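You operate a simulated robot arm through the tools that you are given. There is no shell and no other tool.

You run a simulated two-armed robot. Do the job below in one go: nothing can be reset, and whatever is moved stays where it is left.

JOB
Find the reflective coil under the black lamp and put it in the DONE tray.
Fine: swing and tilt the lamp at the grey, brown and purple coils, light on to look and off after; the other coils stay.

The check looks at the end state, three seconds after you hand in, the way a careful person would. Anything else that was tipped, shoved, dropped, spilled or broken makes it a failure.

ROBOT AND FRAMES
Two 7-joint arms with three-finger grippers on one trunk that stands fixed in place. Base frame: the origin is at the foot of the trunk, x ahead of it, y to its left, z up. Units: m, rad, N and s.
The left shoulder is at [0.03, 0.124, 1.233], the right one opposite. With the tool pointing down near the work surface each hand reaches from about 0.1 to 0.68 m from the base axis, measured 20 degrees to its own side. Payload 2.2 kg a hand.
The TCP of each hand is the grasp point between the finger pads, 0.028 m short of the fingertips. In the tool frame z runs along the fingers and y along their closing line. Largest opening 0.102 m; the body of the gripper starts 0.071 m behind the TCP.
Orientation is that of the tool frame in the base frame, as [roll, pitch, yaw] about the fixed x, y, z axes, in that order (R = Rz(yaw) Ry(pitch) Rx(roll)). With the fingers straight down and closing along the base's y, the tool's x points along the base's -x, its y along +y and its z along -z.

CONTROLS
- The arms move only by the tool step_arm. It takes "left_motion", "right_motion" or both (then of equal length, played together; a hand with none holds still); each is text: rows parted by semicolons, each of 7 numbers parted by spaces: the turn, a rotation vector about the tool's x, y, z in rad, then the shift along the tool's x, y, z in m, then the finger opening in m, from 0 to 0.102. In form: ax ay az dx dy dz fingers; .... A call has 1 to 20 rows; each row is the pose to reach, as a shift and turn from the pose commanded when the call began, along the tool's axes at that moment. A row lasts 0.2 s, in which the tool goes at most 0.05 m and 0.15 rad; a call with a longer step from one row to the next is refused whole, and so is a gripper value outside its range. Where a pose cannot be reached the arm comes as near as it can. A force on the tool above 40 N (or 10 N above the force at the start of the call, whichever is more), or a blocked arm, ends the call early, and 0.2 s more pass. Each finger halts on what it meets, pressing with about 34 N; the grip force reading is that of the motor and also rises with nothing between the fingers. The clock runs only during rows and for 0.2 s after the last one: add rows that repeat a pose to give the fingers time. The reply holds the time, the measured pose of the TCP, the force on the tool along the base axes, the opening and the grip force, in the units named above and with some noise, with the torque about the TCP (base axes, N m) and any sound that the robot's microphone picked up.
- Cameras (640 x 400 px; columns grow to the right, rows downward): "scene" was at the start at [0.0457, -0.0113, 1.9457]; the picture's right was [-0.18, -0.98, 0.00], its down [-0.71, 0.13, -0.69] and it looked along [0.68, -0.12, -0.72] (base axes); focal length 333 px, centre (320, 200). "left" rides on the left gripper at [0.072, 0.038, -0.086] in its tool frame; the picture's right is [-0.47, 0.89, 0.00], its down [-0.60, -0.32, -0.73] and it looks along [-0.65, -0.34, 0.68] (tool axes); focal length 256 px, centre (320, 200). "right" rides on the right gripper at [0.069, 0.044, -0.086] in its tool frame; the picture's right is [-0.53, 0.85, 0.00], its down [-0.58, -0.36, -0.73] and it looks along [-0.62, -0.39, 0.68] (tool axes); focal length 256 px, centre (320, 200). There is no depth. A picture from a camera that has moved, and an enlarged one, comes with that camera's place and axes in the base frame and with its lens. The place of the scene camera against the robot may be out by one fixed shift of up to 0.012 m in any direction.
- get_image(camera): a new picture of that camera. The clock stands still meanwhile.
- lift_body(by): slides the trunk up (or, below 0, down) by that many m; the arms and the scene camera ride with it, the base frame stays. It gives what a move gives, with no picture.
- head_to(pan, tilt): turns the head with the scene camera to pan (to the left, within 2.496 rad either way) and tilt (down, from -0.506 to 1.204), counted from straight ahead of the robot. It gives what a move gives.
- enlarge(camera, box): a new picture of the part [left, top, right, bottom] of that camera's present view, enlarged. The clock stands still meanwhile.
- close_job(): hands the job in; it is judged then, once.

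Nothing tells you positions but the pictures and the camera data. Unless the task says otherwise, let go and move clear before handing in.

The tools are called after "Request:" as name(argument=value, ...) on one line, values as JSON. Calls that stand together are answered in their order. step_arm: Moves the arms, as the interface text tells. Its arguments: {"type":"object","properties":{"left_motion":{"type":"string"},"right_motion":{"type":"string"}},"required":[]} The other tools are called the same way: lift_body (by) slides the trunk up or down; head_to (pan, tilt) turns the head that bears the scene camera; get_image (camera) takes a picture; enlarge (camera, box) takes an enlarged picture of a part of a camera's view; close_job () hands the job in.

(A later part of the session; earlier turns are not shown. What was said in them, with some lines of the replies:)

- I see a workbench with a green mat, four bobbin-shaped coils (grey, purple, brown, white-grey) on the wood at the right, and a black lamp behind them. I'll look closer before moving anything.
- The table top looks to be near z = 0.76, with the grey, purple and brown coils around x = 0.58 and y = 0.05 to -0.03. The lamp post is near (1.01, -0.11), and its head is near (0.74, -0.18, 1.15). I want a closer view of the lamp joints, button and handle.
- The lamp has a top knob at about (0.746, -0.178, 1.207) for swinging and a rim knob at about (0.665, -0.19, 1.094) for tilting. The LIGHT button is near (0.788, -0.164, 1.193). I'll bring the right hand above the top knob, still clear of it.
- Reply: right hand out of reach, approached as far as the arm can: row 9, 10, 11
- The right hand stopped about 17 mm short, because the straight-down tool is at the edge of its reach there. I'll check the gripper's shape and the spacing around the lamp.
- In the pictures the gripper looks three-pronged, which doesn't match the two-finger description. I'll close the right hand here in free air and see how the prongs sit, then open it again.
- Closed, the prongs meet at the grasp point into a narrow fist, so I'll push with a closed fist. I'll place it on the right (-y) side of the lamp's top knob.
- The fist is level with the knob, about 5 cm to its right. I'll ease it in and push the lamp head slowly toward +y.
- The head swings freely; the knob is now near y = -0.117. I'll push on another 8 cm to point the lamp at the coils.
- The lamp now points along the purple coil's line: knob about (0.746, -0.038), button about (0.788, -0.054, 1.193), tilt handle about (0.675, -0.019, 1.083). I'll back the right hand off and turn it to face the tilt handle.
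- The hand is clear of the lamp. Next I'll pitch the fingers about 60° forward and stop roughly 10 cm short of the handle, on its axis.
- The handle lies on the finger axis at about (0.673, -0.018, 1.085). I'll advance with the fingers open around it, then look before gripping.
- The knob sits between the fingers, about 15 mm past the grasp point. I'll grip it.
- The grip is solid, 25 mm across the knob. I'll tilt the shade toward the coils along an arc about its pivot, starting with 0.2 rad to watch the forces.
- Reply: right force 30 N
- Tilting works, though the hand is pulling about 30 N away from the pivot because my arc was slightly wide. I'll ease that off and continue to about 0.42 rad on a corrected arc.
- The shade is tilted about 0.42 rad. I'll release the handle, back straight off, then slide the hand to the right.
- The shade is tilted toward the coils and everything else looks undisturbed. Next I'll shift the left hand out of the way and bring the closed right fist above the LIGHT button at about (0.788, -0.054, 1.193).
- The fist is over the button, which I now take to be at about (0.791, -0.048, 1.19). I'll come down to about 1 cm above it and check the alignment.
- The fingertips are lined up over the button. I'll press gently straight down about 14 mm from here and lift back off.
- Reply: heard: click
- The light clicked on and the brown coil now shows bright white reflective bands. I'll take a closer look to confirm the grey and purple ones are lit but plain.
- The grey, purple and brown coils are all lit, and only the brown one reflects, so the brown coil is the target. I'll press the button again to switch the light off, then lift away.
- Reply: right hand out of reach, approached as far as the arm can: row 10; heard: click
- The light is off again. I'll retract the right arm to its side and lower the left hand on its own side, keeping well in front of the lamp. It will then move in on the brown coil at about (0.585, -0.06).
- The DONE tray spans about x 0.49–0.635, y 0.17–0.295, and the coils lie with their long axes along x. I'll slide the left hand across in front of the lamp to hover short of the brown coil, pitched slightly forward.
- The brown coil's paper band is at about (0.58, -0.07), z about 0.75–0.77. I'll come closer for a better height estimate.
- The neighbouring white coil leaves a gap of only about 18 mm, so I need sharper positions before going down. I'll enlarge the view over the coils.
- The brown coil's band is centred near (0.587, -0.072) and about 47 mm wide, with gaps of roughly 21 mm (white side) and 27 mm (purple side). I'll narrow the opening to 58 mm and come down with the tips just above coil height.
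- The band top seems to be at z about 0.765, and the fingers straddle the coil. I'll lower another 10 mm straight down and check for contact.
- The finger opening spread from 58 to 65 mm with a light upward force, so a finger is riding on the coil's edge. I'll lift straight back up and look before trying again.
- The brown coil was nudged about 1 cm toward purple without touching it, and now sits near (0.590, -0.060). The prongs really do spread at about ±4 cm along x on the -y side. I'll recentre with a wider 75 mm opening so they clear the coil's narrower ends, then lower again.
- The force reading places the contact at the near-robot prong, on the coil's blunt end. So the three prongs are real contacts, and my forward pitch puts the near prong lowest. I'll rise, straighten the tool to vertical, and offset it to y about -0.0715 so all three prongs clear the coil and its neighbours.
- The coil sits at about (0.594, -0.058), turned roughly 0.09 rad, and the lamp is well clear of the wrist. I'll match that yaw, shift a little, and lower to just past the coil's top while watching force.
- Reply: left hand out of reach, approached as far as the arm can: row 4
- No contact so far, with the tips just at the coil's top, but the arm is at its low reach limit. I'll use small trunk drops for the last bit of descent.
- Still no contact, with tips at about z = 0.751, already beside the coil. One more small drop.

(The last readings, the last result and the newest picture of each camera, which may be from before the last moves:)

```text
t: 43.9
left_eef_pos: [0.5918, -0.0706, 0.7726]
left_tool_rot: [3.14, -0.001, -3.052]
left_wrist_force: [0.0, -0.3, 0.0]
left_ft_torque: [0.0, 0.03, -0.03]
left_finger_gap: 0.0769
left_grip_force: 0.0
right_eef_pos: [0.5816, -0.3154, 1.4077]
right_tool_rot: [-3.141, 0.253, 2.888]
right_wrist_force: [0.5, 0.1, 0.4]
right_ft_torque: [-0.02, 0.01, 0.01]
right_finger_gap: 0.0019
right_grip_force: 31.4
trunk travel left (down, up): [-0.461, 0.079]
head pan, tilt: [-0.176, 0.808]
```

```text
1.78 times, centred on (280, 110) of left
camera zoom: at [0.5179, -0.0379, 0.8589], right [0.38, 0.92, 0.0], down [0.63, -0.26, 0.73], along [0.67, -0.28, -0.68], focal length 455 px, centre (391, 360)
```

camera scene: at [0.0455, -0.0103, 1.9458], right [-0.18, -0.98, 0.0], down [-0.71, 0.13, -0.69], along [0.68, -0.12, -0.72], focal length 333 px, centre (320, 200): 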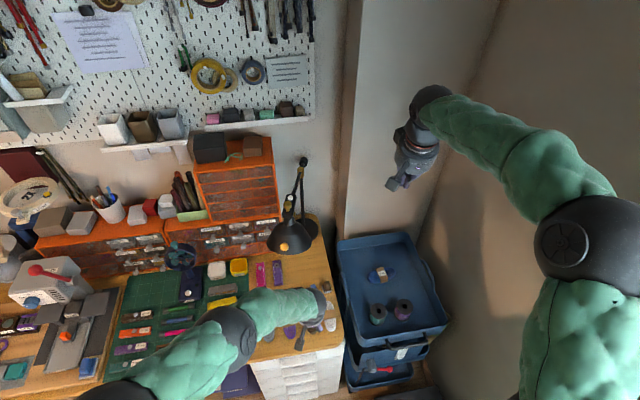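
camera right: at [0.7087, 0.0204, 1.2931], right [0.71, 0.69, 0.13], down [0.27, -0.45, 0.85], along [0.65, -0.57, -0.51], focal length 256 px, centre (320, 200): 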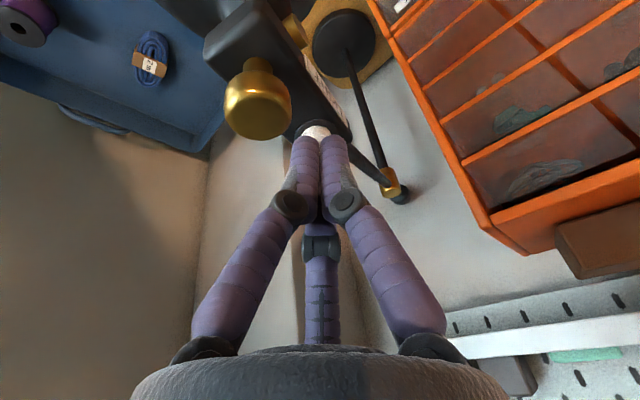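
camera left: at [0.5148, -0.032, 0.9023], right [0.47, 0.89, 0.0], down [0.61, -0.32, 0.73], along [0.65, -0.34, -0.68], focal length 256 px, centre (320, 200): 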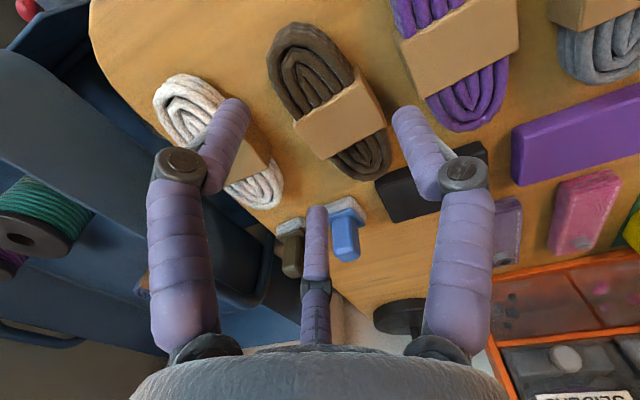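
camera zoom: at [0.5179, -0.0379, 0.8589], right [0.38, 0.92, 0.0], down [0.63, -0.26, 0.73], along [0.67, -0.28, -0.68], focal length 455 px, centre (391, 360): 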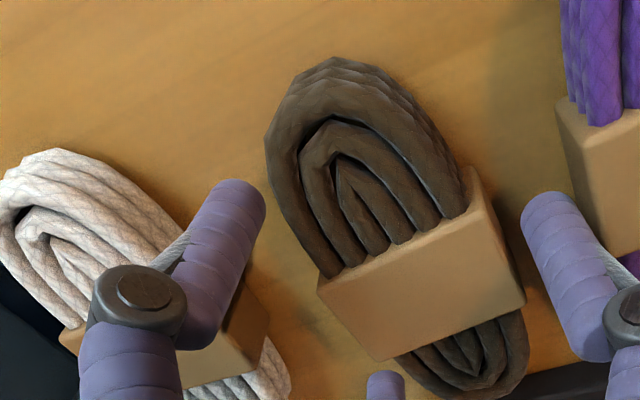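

Still free. I'll drop 5 mm more to get a deeper hold on the coil.

Request:
lift_body(by=-0.005)

Request:
get_image(camera="left")

Request:
enlarge(camera="scene", box=[260, 285, 340, 345])

```text
t: 44.5
left_eef_pos: [0.5926, -0.071, 0.7682]
left_tool_rot: [-3.14, -0.001, -3.053]
left_wrist_force: [-0.3, -0.3, 0.5]
left_ft_torque: [-0.01, -0.03, -0.03]
left_finger_gap: 0.0767
left_grip_force: 0.0
right_eef_pos: [0.5824, -0.3145, 1.4023]
right_tool_rot: [-3.141, 0.251, 2.888]
right_wrist_force: [0.3, 0.0, 1.2]
right_ft_torque: [-0.01, -0.02, -0.01]
right_finger_gap: 0.002
right_grip_force: 31.4
trunk travel left (down, up): [-0.456, 0.084]
head pan, tilt: [-0.176, 0.808]
```

```text
taken
camera left: at [0.5178, -0.0378, 0.8541], right [0.38, 0.92, 0.0], down [0.63, -0.26, 0.73], along [0.68, -0.28, -0.68], focal length 256 px, centre (320, 200)
```

left: 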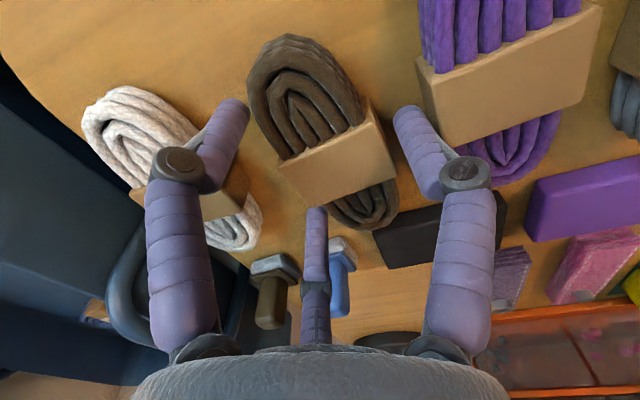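

```text
6.67 times, centred on (300, 315) of scene
camera zoom: at [0.0458, -0.0114, 1.9267], right [-0.18, -0.98, 0.0], down [-0.71, 0.13, -0.69], along [0.68, -0.12, -0.72], focal length 2220 px, centre (453, -567)
```

zoom: 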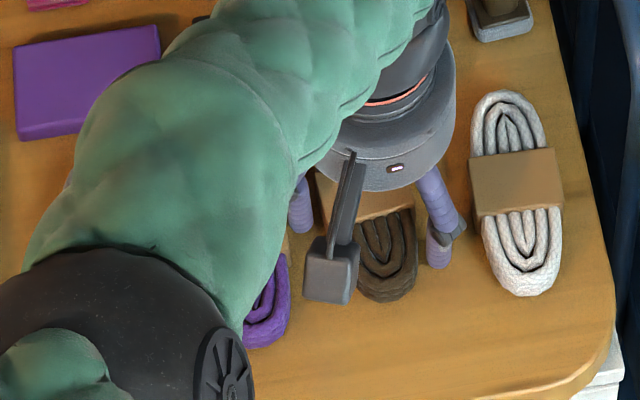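

All three prongs now straddle the brown coil at low height without touching anything. I'll close gently.

Request:
step_arm(left_motion="0 0 0 0 0 0 0.065; 0 0 0 0 0 0 0.055; 0 0 0 0 0 0 0.045; 0 0 0 0 0 0 0.035; 0 0 0 0 0 0 0.03; 0 0 0 0 0 0 0.03")

Request:
get_image(camera="left")

Request:
enlarge(camera="scene", box=[260, 285, 340, 345])

```text
t: 45.9
left_eef_pos: [0.593, -0.0711, 0.7677]
left_tool_rot: [3.141, 0.001, -3.051]
left_wrist_force: [-3.1, 1.1, 6.0]
left_ft_torque: [0.01, 0.2, 0.03]
left_finger_gap: 0.0689
left_grip_force: 33.7
right_eef_pos: [0.5817, -0.3156, 1.4042]
right_tool_rot: [3.141, 0.252, 2.89]
right_wrist_force: [-0.5, 0.2, -0.3]
right_ft_torque: [-0.01, -0.02, 0.0]
right_finger_gap: 0.0021
right_grip_force: 30.9
trunk travel left (down, up): [-0.456, 0.084]
head pan, tilt: [-0.176, 0.808]
```

```text
taken
camera left: at [0.5174, -0.0378, 0.8545], right [0.38, 0.92, 0.0], down [0.63, -0.26, 0.73], along [0.68, -0.28, -0.68], focal length 256 px, centre (320, 200)
```

left: 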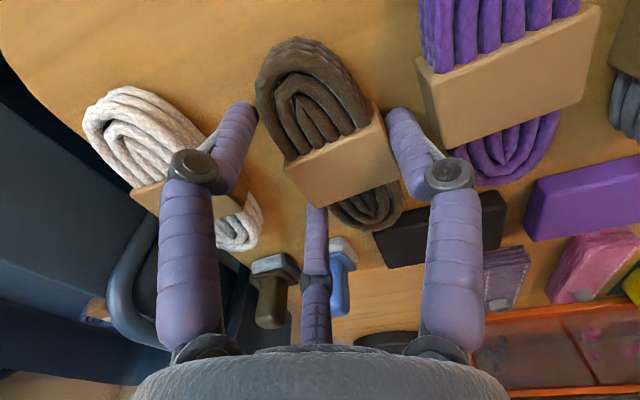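

```text
6.67 times, centred on (300, 315) of scene
camera zoom: at [0.0448, -0.0113, 1.9268], right [-0.18, -0.98, 0.0], down [-0.71, 0.13, -0.69], along [0.68, -0.12, -0.72], focal length 2220 px, centre (453, -567)
```

zoom: 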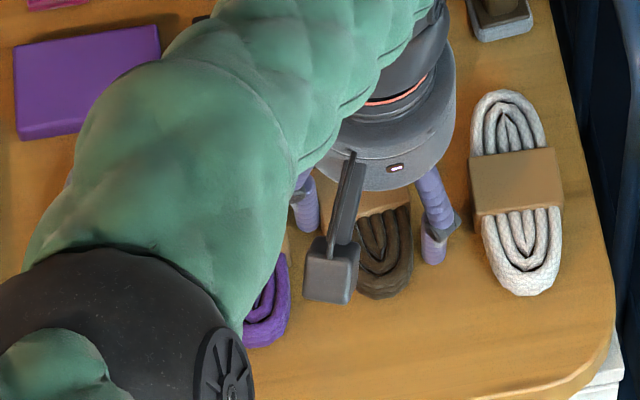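

The grip closed at 69 mm between jaws, which fits the 47 mm coil held by the offset prongs. I'll lift about 3 cm slowly and check that it comes along.

Request:
step_arm(left_motion="0 0 0 0 0 -0.004 0.03; 0 0 0 0 0 -0.01 0.03; 0 0 0 0 0 -0.02 0.03; 0 0 0 0 0 -0.03 0.03; 0 0 0 0 0 -0.03 0.03")

Request:
get_image(camera="left")

Request:
enlarge(camera="scene", box=[240, 265, 340, 345])

```text
t: 47.1
left_eef_pos: [0.5925, -0.0711, 0.7972]
left_tool_rot: [3.141, -0.001, -3.054]
left_wrist_force: [0.1, 0.6, -1.1]
left_ft_torque: [-0.02, 0.02, 0.0]
left_finger_gap: 0.0689
left_grip_force: 33.4
right_eef_pos: [0.5818, -0.3141, 1.4028]
right_tool_rot: [-3.141, 0.254, 2.888]
right_wrist_force: [-0.8, 0.1, -0.5]
right_ft_torque: [-0.03, 0.03, 0.0]
right_finger_gap: 0.0021
right_grip_force: 31.3
trunk travel left (down, up): [-0.456, 0.084]
head pan, tilt: [-0.176, 0.808]
```

```text
taken
camera left: at [0.5175, -0.0386, 0.8842], right [0.38, 0.92, 0.0], down [0.63, -0.26, 0.73], along [0.67, -0.28, -0.68], focal length 256 px, centre (320, 200)
```

left: 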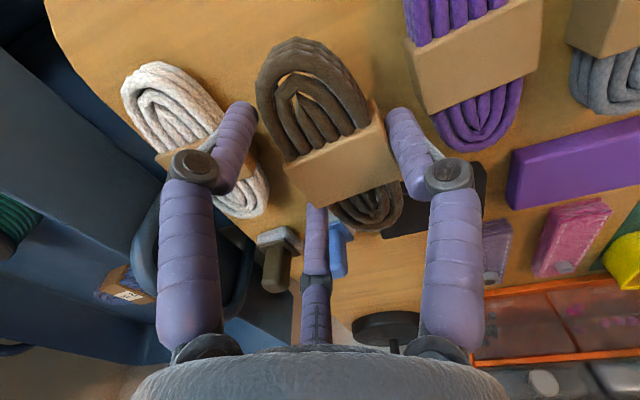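

```text
5.00 times, centred on (290, 305) of scene
camera zoom: at [0.0461, -0.0115, 1.9267], right [-0.18, -0.98, 0.0], down [-0.71, 0.13, -0.69], along [0.68, -0.12, -0.72], focal length 1665 px, centre (470, -325)
```

zoom: 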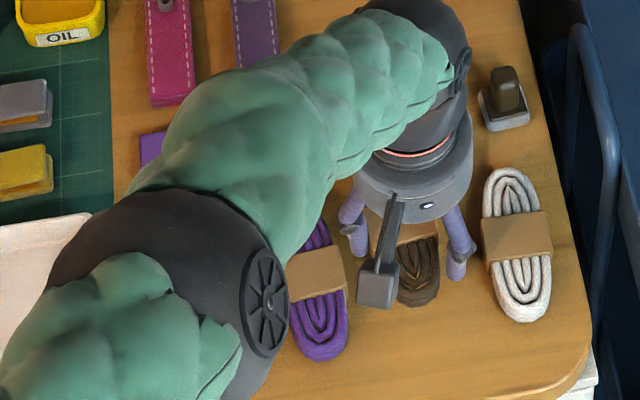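

The brown coil is held firmly and its neighbours are untouched. I'll raise it, draw back from the lamp a little, and carry it over to the DONE tray.

Request:
step_arm(left_motion="0 0 0 0.008 0.0007 -0.015 0.03; 0 0 0 0.016 0.0014 -0.03 0.03; 0 0 0 0.0234 0.0021 -0.045 0.03; 0 0 0 0.0202 0.0381 -0.045 0.03; 0 0 0 0.017 0.0741 -0.045 0.03; 0 0 0 0.0138 0.11 -0.045 0.03; 0 0 0 0.0106 0.146 -0.045 0.03; 0 0 0 0.0074 0.182 -0.045 0.03; 0 0 0 0.0042 0.218 -0.045 0.03; 0 0 0 0.001 0.2539 -0.045 0.03; 0 0 0 -0.0022 0.2899 -0.045 0.03; 0 0 0 -0.0022 0.2899 -0.045 0.03")

Request:
get_image(camera="left")

Request:
get_image(camera="scene")

Request:
enlarge(camera="scene", box=[160, 265, 340, 385])

```text
t: 49.7
left_eef_pos: [0.5644, 0.2165, 0.844]
left_tool_rot: [3.141, 0.0, -3.052]
left_wrist_force: [-0.7, -0.5, -1.7]
left_ft_torque: [-0.02, -0.01, -0.03]
left_finger_gap: 0.0689
left_grip_force: 34.7
right_eef_pos: [0.5825, -0.3156, 1.4017]
right_tool_rot: [-3.141, 0.253, 2.89]
right_wrist_force: [0.1, -0.4, -0.2]
right_ft_torque: [-0.01, 0.01, 0.03]
right_finger_gap: 0.0019
right_grip_force: 31.7
trunk travel left (down, up): [-0.456, 0.084]
head pan, tilt: [-0.176, 0.808]
```

```text
taken
camera left: at [0.4893, 0.2489, 0.9306], right [0.38, 0.92, 0.0], down [0.63, -0.26, 0.73], along [0.67, -0.28, -0.68], focal length 256 px, centre (320, 200)
```

left: 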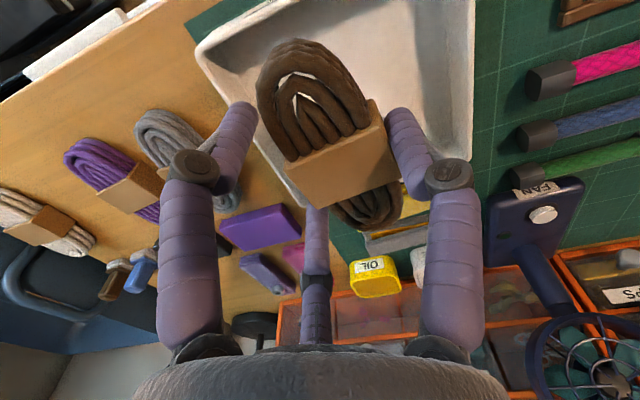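

```text
taken
camera scene: at [0.0461, -0.0124, 1.9267], right [-0.18, -0.98, 0.0], down [-0.71, 0.13, -0.69], along [0.68, -0.12, -0.72], focal length 333 px, centre (320, 200)
```

scene: 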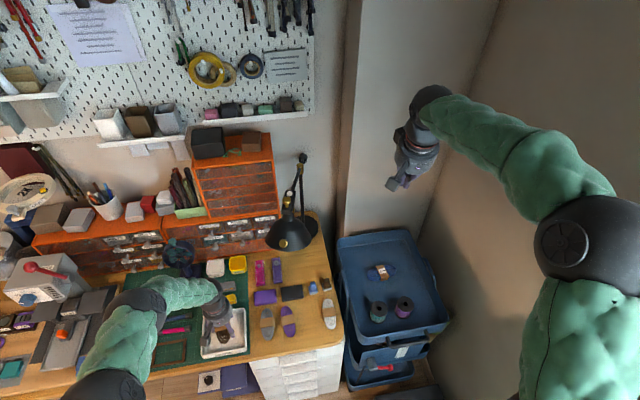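

```text
3.33 times, centred on (250, 325) of scene
camera zoom: at [0.0461, -0.0124, 1.9267], right [-0.18, -0.98, 0.0], down [-0.71, 0.13, -0.69], along [0.68, -0.12, -0.72], focal length 1110 px, centre (553, -217)
```

zoom: 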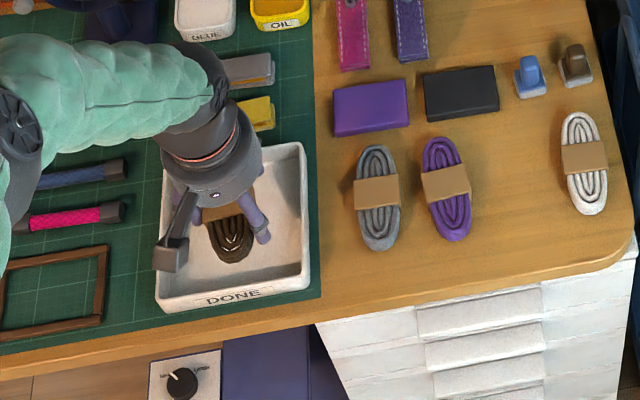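

The coil hangs over the tray, whose centre I take to be about (0.577, 0.232). I'll turn it about 0.5 rad for more end clearance, centre it, and lower to just above the tray floor.

Request:
step_arm(left_motion="0 0 0.125 -0.003 0.002 0 0.03; 0 0 0.25 -0.006 0.004 0 0.03; 0 0 0.375 -0.009 0.006 0 0.03; 0 0 0.5 -0.0113 0.0071 0 0.03; 0 0 0.5 -0.0113 0.0071 0 0.03")

Request:
get_image(camera="left")

Request:
enlarge(camera="scene", box=[170, 275, 270, 365])

```text
t: 50.9
left_eef_pos: [0.5777, 0.2254, 0.8433]
left_tool_rot: [-3.141, -0.001, 2.731]
left_wrist_force: [-0.1, 0.3, -1.3]
left_ft_torque: [0.0, 0.02, -0.02]
left_finger_gap: 0.0683
left_grip_force: 34.2
right_eef_pos: [0.5821, -0.3145, 1.4018]
right_tool_rot: [-3.141, 0.254, 2.889]
right_wrist_force: [0.7, 0.0, 0.0]
right_ft_torque: [0.02, 0.0, 0.01]
right_finger_gap: 0.002
right_grip_force: 32.1
trunk travel left (down, up): [-0.456, 0.084]
head pan, tilt: [-0.176, 0.808]
```

```text
taken
camera left: at [0.5273, 0.2908, 0.9304], right [0.78, 0.63, 0.0], down [0.43, -0.53, 0.73], along [0.46, -0.57, -0.68], focal length 256 px, centre (320, 200)
```

left: 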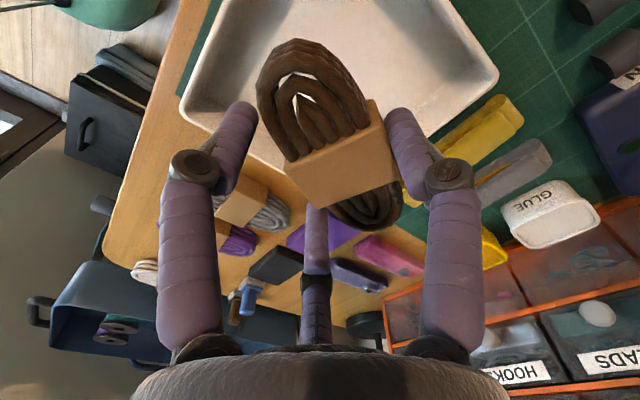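

```text
4.44 times, centred on (220, 320) of scene
camera zoom: at [0.0458, -0.0111, 1.9267], right [-0.18, -0.98, 0.0], down [-0.71, 0.13, -0.69], along [0.68, -0.12, -0.72], focal length 1480 px, centre (764, -333)
```

zoom: 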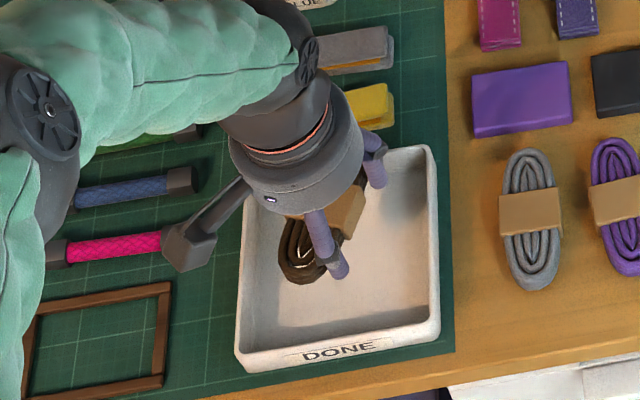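

The coil is centred over the tray with margin on all sides. I'll shift 4 mm in +y for prong clearance and lower most of the way.

Request:
step_arm(left_motion="0 0 0 0.0034 0.0029 0.01 0.03; 0 0 0 0.0034 0.0029 0.02 0.03; 0 0 0 0.0034 0.0029 0.03 0.03; 0 0 0 0.0034 0.0029 0.04 0.03; 0 0 0 0.0034 0.0029 0.05 0.03; 0 0 0 0.0034 0.0029 0.058 0.03; 0 0 0 0.0034 0.0029 0.058 0.03")

Request:
get_image(camera="left")

Request:
enlarge(camera="scene", box=[170, 275, 270, 365])

```text
t: 52.5
left_eef_pos: [0.5796, 0.2312, 0.7845]
left_tool_rot: [3.141, 0.0, 2.733]
left_wrist_force: [0.4, -0.4, -0.5]
left_ft_torque: [0.01, 0.02, 0.0]
left_finger_gap: 0.0686
left_grip_force: 34.0
right_eef_pos: [0.5817, -0.3154, 1.4019]
right_tool_rot: [3.142, 0.254, 2.89]
right_wrist_force: [0.5, -0.1, 0.0]
right_ft_torque: [0.0, 0.0, -0.04]
right_finger_gap: 0.0021
right_grip_force: 31.8
trunk travel left (down, up): [-0.456, 0.084]
head pan, tilt: [-0.176, 0.808]
```

```text
taken
camera left: at [0.5274, 0.2966, 0.8712], right [0.78, 0.63, 0.0], down [0.43, -0.53, 0.73], along [0.46, -0.57, -0.68], focal length 256 px, centre (320, 200)
```

left: 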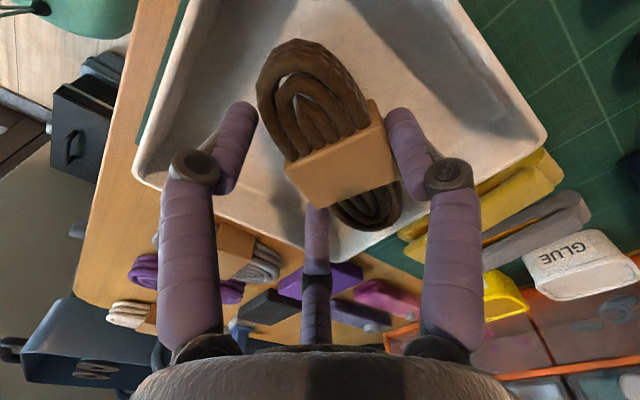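

```text
4.44 times, centred on (220, 320) of scene
camera zoom: at [0.0458, -0.0113, 1.9267], right [-0.18, -0.98, 0.0], down [-0.71, 0.13, -0.69], along [0.68, -0.12, -0.72], focal length 1480 px, centre (764, -333)
```

zoom: 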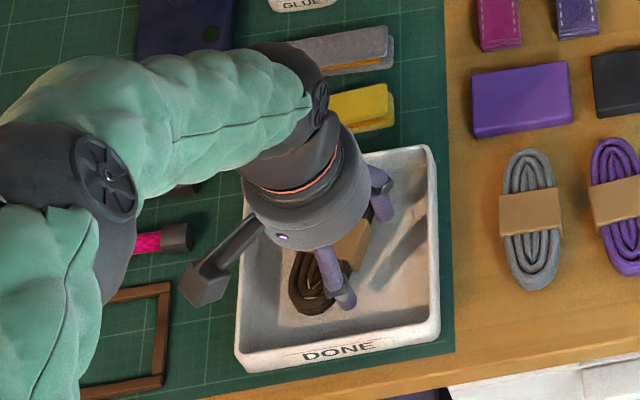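

The coil is inside the walls. I'll lower in small steps and feel for the floor.

Request:
step_arm(left_motion="0 0 0 0 0 0.004 0.03; 0 0 0 0 0 0.008 0.03; 0 0 0 0 0 0.008 0.03")

```text
t: 53.3
left_eef_pos: [0.5783, 0.2326, 0.7769]
left_tool_rot: [-3.14, 0.001, 2.73]
left_wrist_force: [0.3, -0.7, -1.4]
left_ft_torque: [-0.02, 0.01, 0.02]
left_finger_gap: 0.0686
left_grip_force: 34.4
right_eef_pos: [0.5829, -0.3143, 1.4022]
right_tool_rot: [-3.141, 0.252, 2.888]
right_wrist_force: [0.0, 0.0, 0.1]
right_ft_torque: [-0.05, 0.02, 0.01]
right_finger_gap: 0.002
right_grip_force: 31.6
trunk travel left (down, up): [-0.456, 0.084]
head pan, tilt: [-0.176, 0.808]
```

No contact yet, so I'll go down a few millimetres more.

Request:
step_arm(left_motion="0 0 0 0 0 0.003 0.03; 0 0 0 0 0 0.005 0.03; 0 0 0 0 0 0.005 0.03")

Request:
enlarge(camera="scene", box=[170, 275, 270, 365])

```text
t: 54.1
left_eef_pos: [0.578, 0.2319, 0.7726]
left_tool_rot: [-3.141, -0.001, 2.732]
left_wrist_force: [1.1, 0.3, 1.7]
left_ft_torque: [0.09, 0.1, 0.01]
left_finger_gap: 0.0685
left_grip_force: 34.1
right_eef_pos: [0.5815, -0.3156, 1.4027]
right_tool_rot: [-3.141, 0.253, 2.888]
right_wrist_force: [0.5, 0.5, 0.5]
right_ft_torque: [0.0, 0.01, 0.01]
right_finger_gap: 0.002
right_grip_force: 31.8
trunk travel left (down, up): [-0.456, 0.084]
head pan, tilt: [-0.176, 0.808]
```

```text
4.44 times, centred on (220, 320) of scene
camera zoom: at [0.0457, -0.0114, 1.9268], right [-0.18, -0.98, 0.0], down [-0.71, 0.13, -0.69], along [0.68, -0.12, -0.72], focal length 1480 px, centre (764, -333)
```

zoom: 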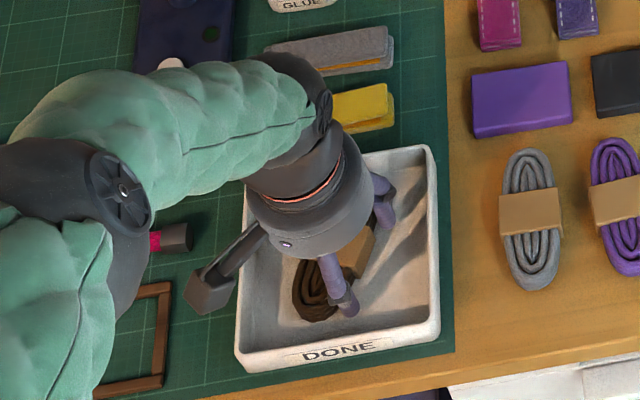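

The force flipped sign, so the coil is touching the tray floor. I'll open the prongs slowly and rise straight up.

Request:
step_arm(left_motion="0 0 0 0 0 0.001 0.06; 0 0 0 0 0 0.001 0.07; 0 0 0 0 0 0.001 0.074; 0 0 0 0 0 0.001 0.077; 0 0 0 0 0 0.001 0.077; 0 0 0 0 0 -0.01 0.077; 0 0 0 0 0 -0.025 0.077; 0 0 0 0 0 -0.045 0.077; 0 0 0 0 0 -0.07 0.077")

Request:
get_image(camera="left")

Request:
enlarge(camera="scene", box=[170, 275, 270, 365])

```text
t: 56.1
left_eef_pos: [0.5762, 0.2301, 0.8413]
left_tool_rot: [3.141, -0.001, 2.732]
left_wrist_force: [0.3, -0.4, -0.6]
left_ft_torque: [-0.01, 0.0, -0.01]
left_finger_gap: 0.0767
left_grip_force: 0.1
right_eef_pos: [0.5803, -0.3152, 1.4032]
right_tool_rot: [3.14, 0.254, 2.888]
right_wrist_force: [0.3, 0.1, 1.1]
right_ft_torque: [0.04, -0.02, -0.03]
right_finger_gap: 0.0021
right_grip_force: 31.6
trunk travel left (down, up): [-0.456, 0.084]
head pan, tilt: [-0.176, 0.808]
```

```text
taken
camera left: at [0.5256, 0.2947, 0.9288], right [0.78, 0.63, 0.0], down [0.43, -0.53, 0.73], along [0.46, -0.57, -0.68], focal length 256 px, centre (320, 200)
```

left: 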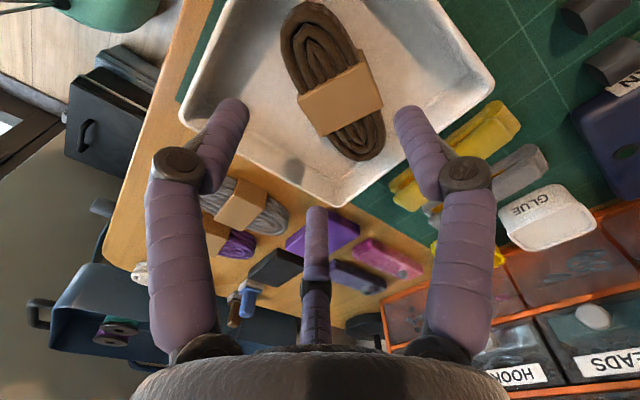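

```text
4.44 times, centred on (220, 320) of scene
camera zoom: at [0.0449, -0.0114, 1.9268], right [-0.18, -0.98, 0.0], down [-0.71, 0.13, -0.69], along [0.68, -0.12, -0.72], focal length 1480 px, centre (764, -333)
```

zoom: 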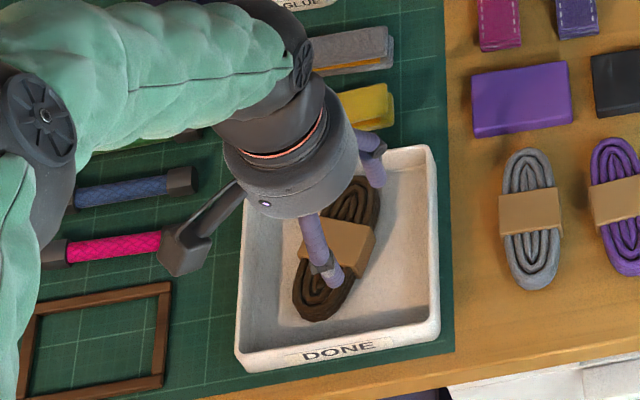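

The brown coil lies flat inside the DONE tray. I'll raise the left hand well clear and do a final look over the scene.

Request:
step_arm(left_motion="0 0 0 0 0 -0.03 0.077; 0 0 0 0.01 0 -0.07 0.077; 0 0 0 0.025 0 -0.11 0.08; 0 0 0 0.04 0 -0.15 0.09; 0 0 0 0.055 0 -0.19 0.1; 0 0 0 0.07 0.01 -0.23 0.1; 0 0 0 0.085 0.03 -0.27 0.1; 0 0 0 0.1 0.05 -0.31 0.1; 0 0 0 0.1 0.07 -0.35 0.1; 0 0 0 0.1 0.07 -0.35 0.1")

Request:
get_image(camera="scene")

Request:
enlarge(camera="scene", box=[170, 180, 360, 370])

Request:
enlarge(camera="scene", box=[60, 230, 220, 390])

Request:
get_image(camera="right")

```text
t: 58.3
left_eef_pos: [0.5154, 0.3348, 1.1905]
left_tool_rot: [-3.141, 0.0, 2.731]
left_wrist_force: [-0.1, 0.1, -0.7]
left_ft_torque: [-0.03, 0.0, -0.01]
left_finger_gap: 0.1002
left_grip_force: 0.1
right_eef_pos: [0.5826, -0.3146, 1.4028]
right_tool_rot: [3.141, 0.253, 2.888]
right_wrist_force: [0.7, 1.0, 0.9]
right_ft_torque: [0.04, 0.0, -0.02]
right_finger_gap: 0.002
right_grip_force: 31.1
trunk travel left (down, up): [-0.456, 0.084]
head pan, tilt: [-0.176, 0.808]
```

```text
taken
camera scene: at [0.0461, -0.0112, 1.9267], right [-0.18, -0.98, 0.0], down [-0.71, 0.13, -0.69], along [0.68, -0.12, -0.72], focal length 333 px, centre (320, 200)
```

scene: 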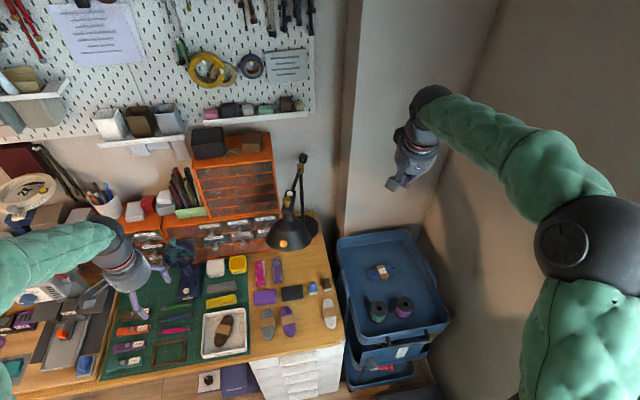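

```text
2.11 times, centred on (265, 275) of scene
camera zoom: at [0.0461, -0.0112, 1.9267], right [-0.18, -0.98, 0.0], down [-0.71, 0.13, -0.69], along [0.68, -0.12, -0.72], focal length 701 px, centre (436, 42)
```

zoom: 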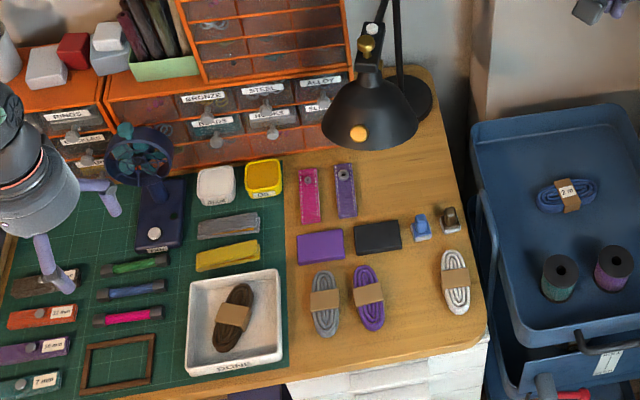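

```text
2.50 times, centred on (140, 310) of scene
camera zoom: at [0.0461, -0.0112, 1.9267], right [-0.18, -0.98, 0.0], down [-0.71, 0.13, -0.69], along [0.68, -0.12, -0.72], focal length 832 px, centre (770, -75)
```

zoom: 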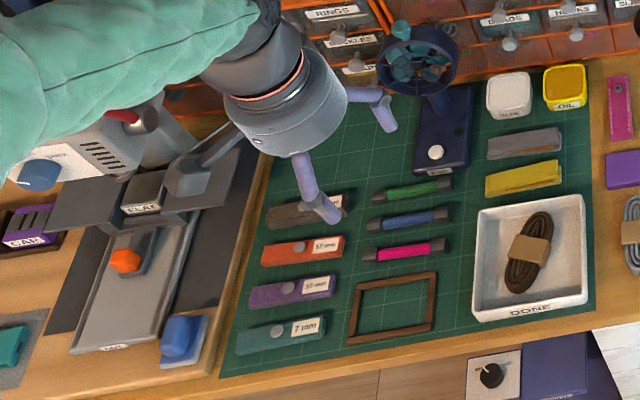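

```text
taken
camera right: at [0.507, -0.2511, 1.4684], right [0.71, 0.69, 0.13], down [0.27, -0.45, 0.85], along [0.65, -0.57, -0.51], focal length 256 px, centre (320, 200)
```

right: 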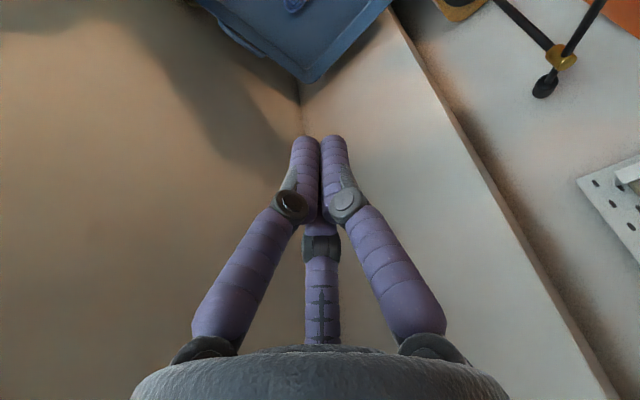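

The brown reflective coil lies in the DONE tray, the lamp is off, and the grey, purple, white and blue coils look as they did at the start. Both hands are empty and clear, so I'm handing in.

Request:
close_job()

```text
The job is handed in.
```

The brown coil is the reflective one, and it now lies flat in the DONE tray. I've handed the job in, but no check result has come back yet.

- **Finding it:** I swung and tilted the lamp at the grey, purple and brown coils and switched the light on. All three were lit, and only the brown one showed bright white bands. I switched the light off afterwards and left the lamp swung and tilted toward the coils.
- **Picking it up:** My first attempts touched the brown coil, and the first nudged it about 1 cm toward the purple one without reaching it. The grippers close with three prongs rather than the two fingers described, so I changed the approach and the next grip held.
- **Everything else:** In the final pictures the grey, purple, white and blue coils look as they did at the start, and nothing else looks moved. Both hands are empty and clear. The trunk is about 2 cm lower than when I began.
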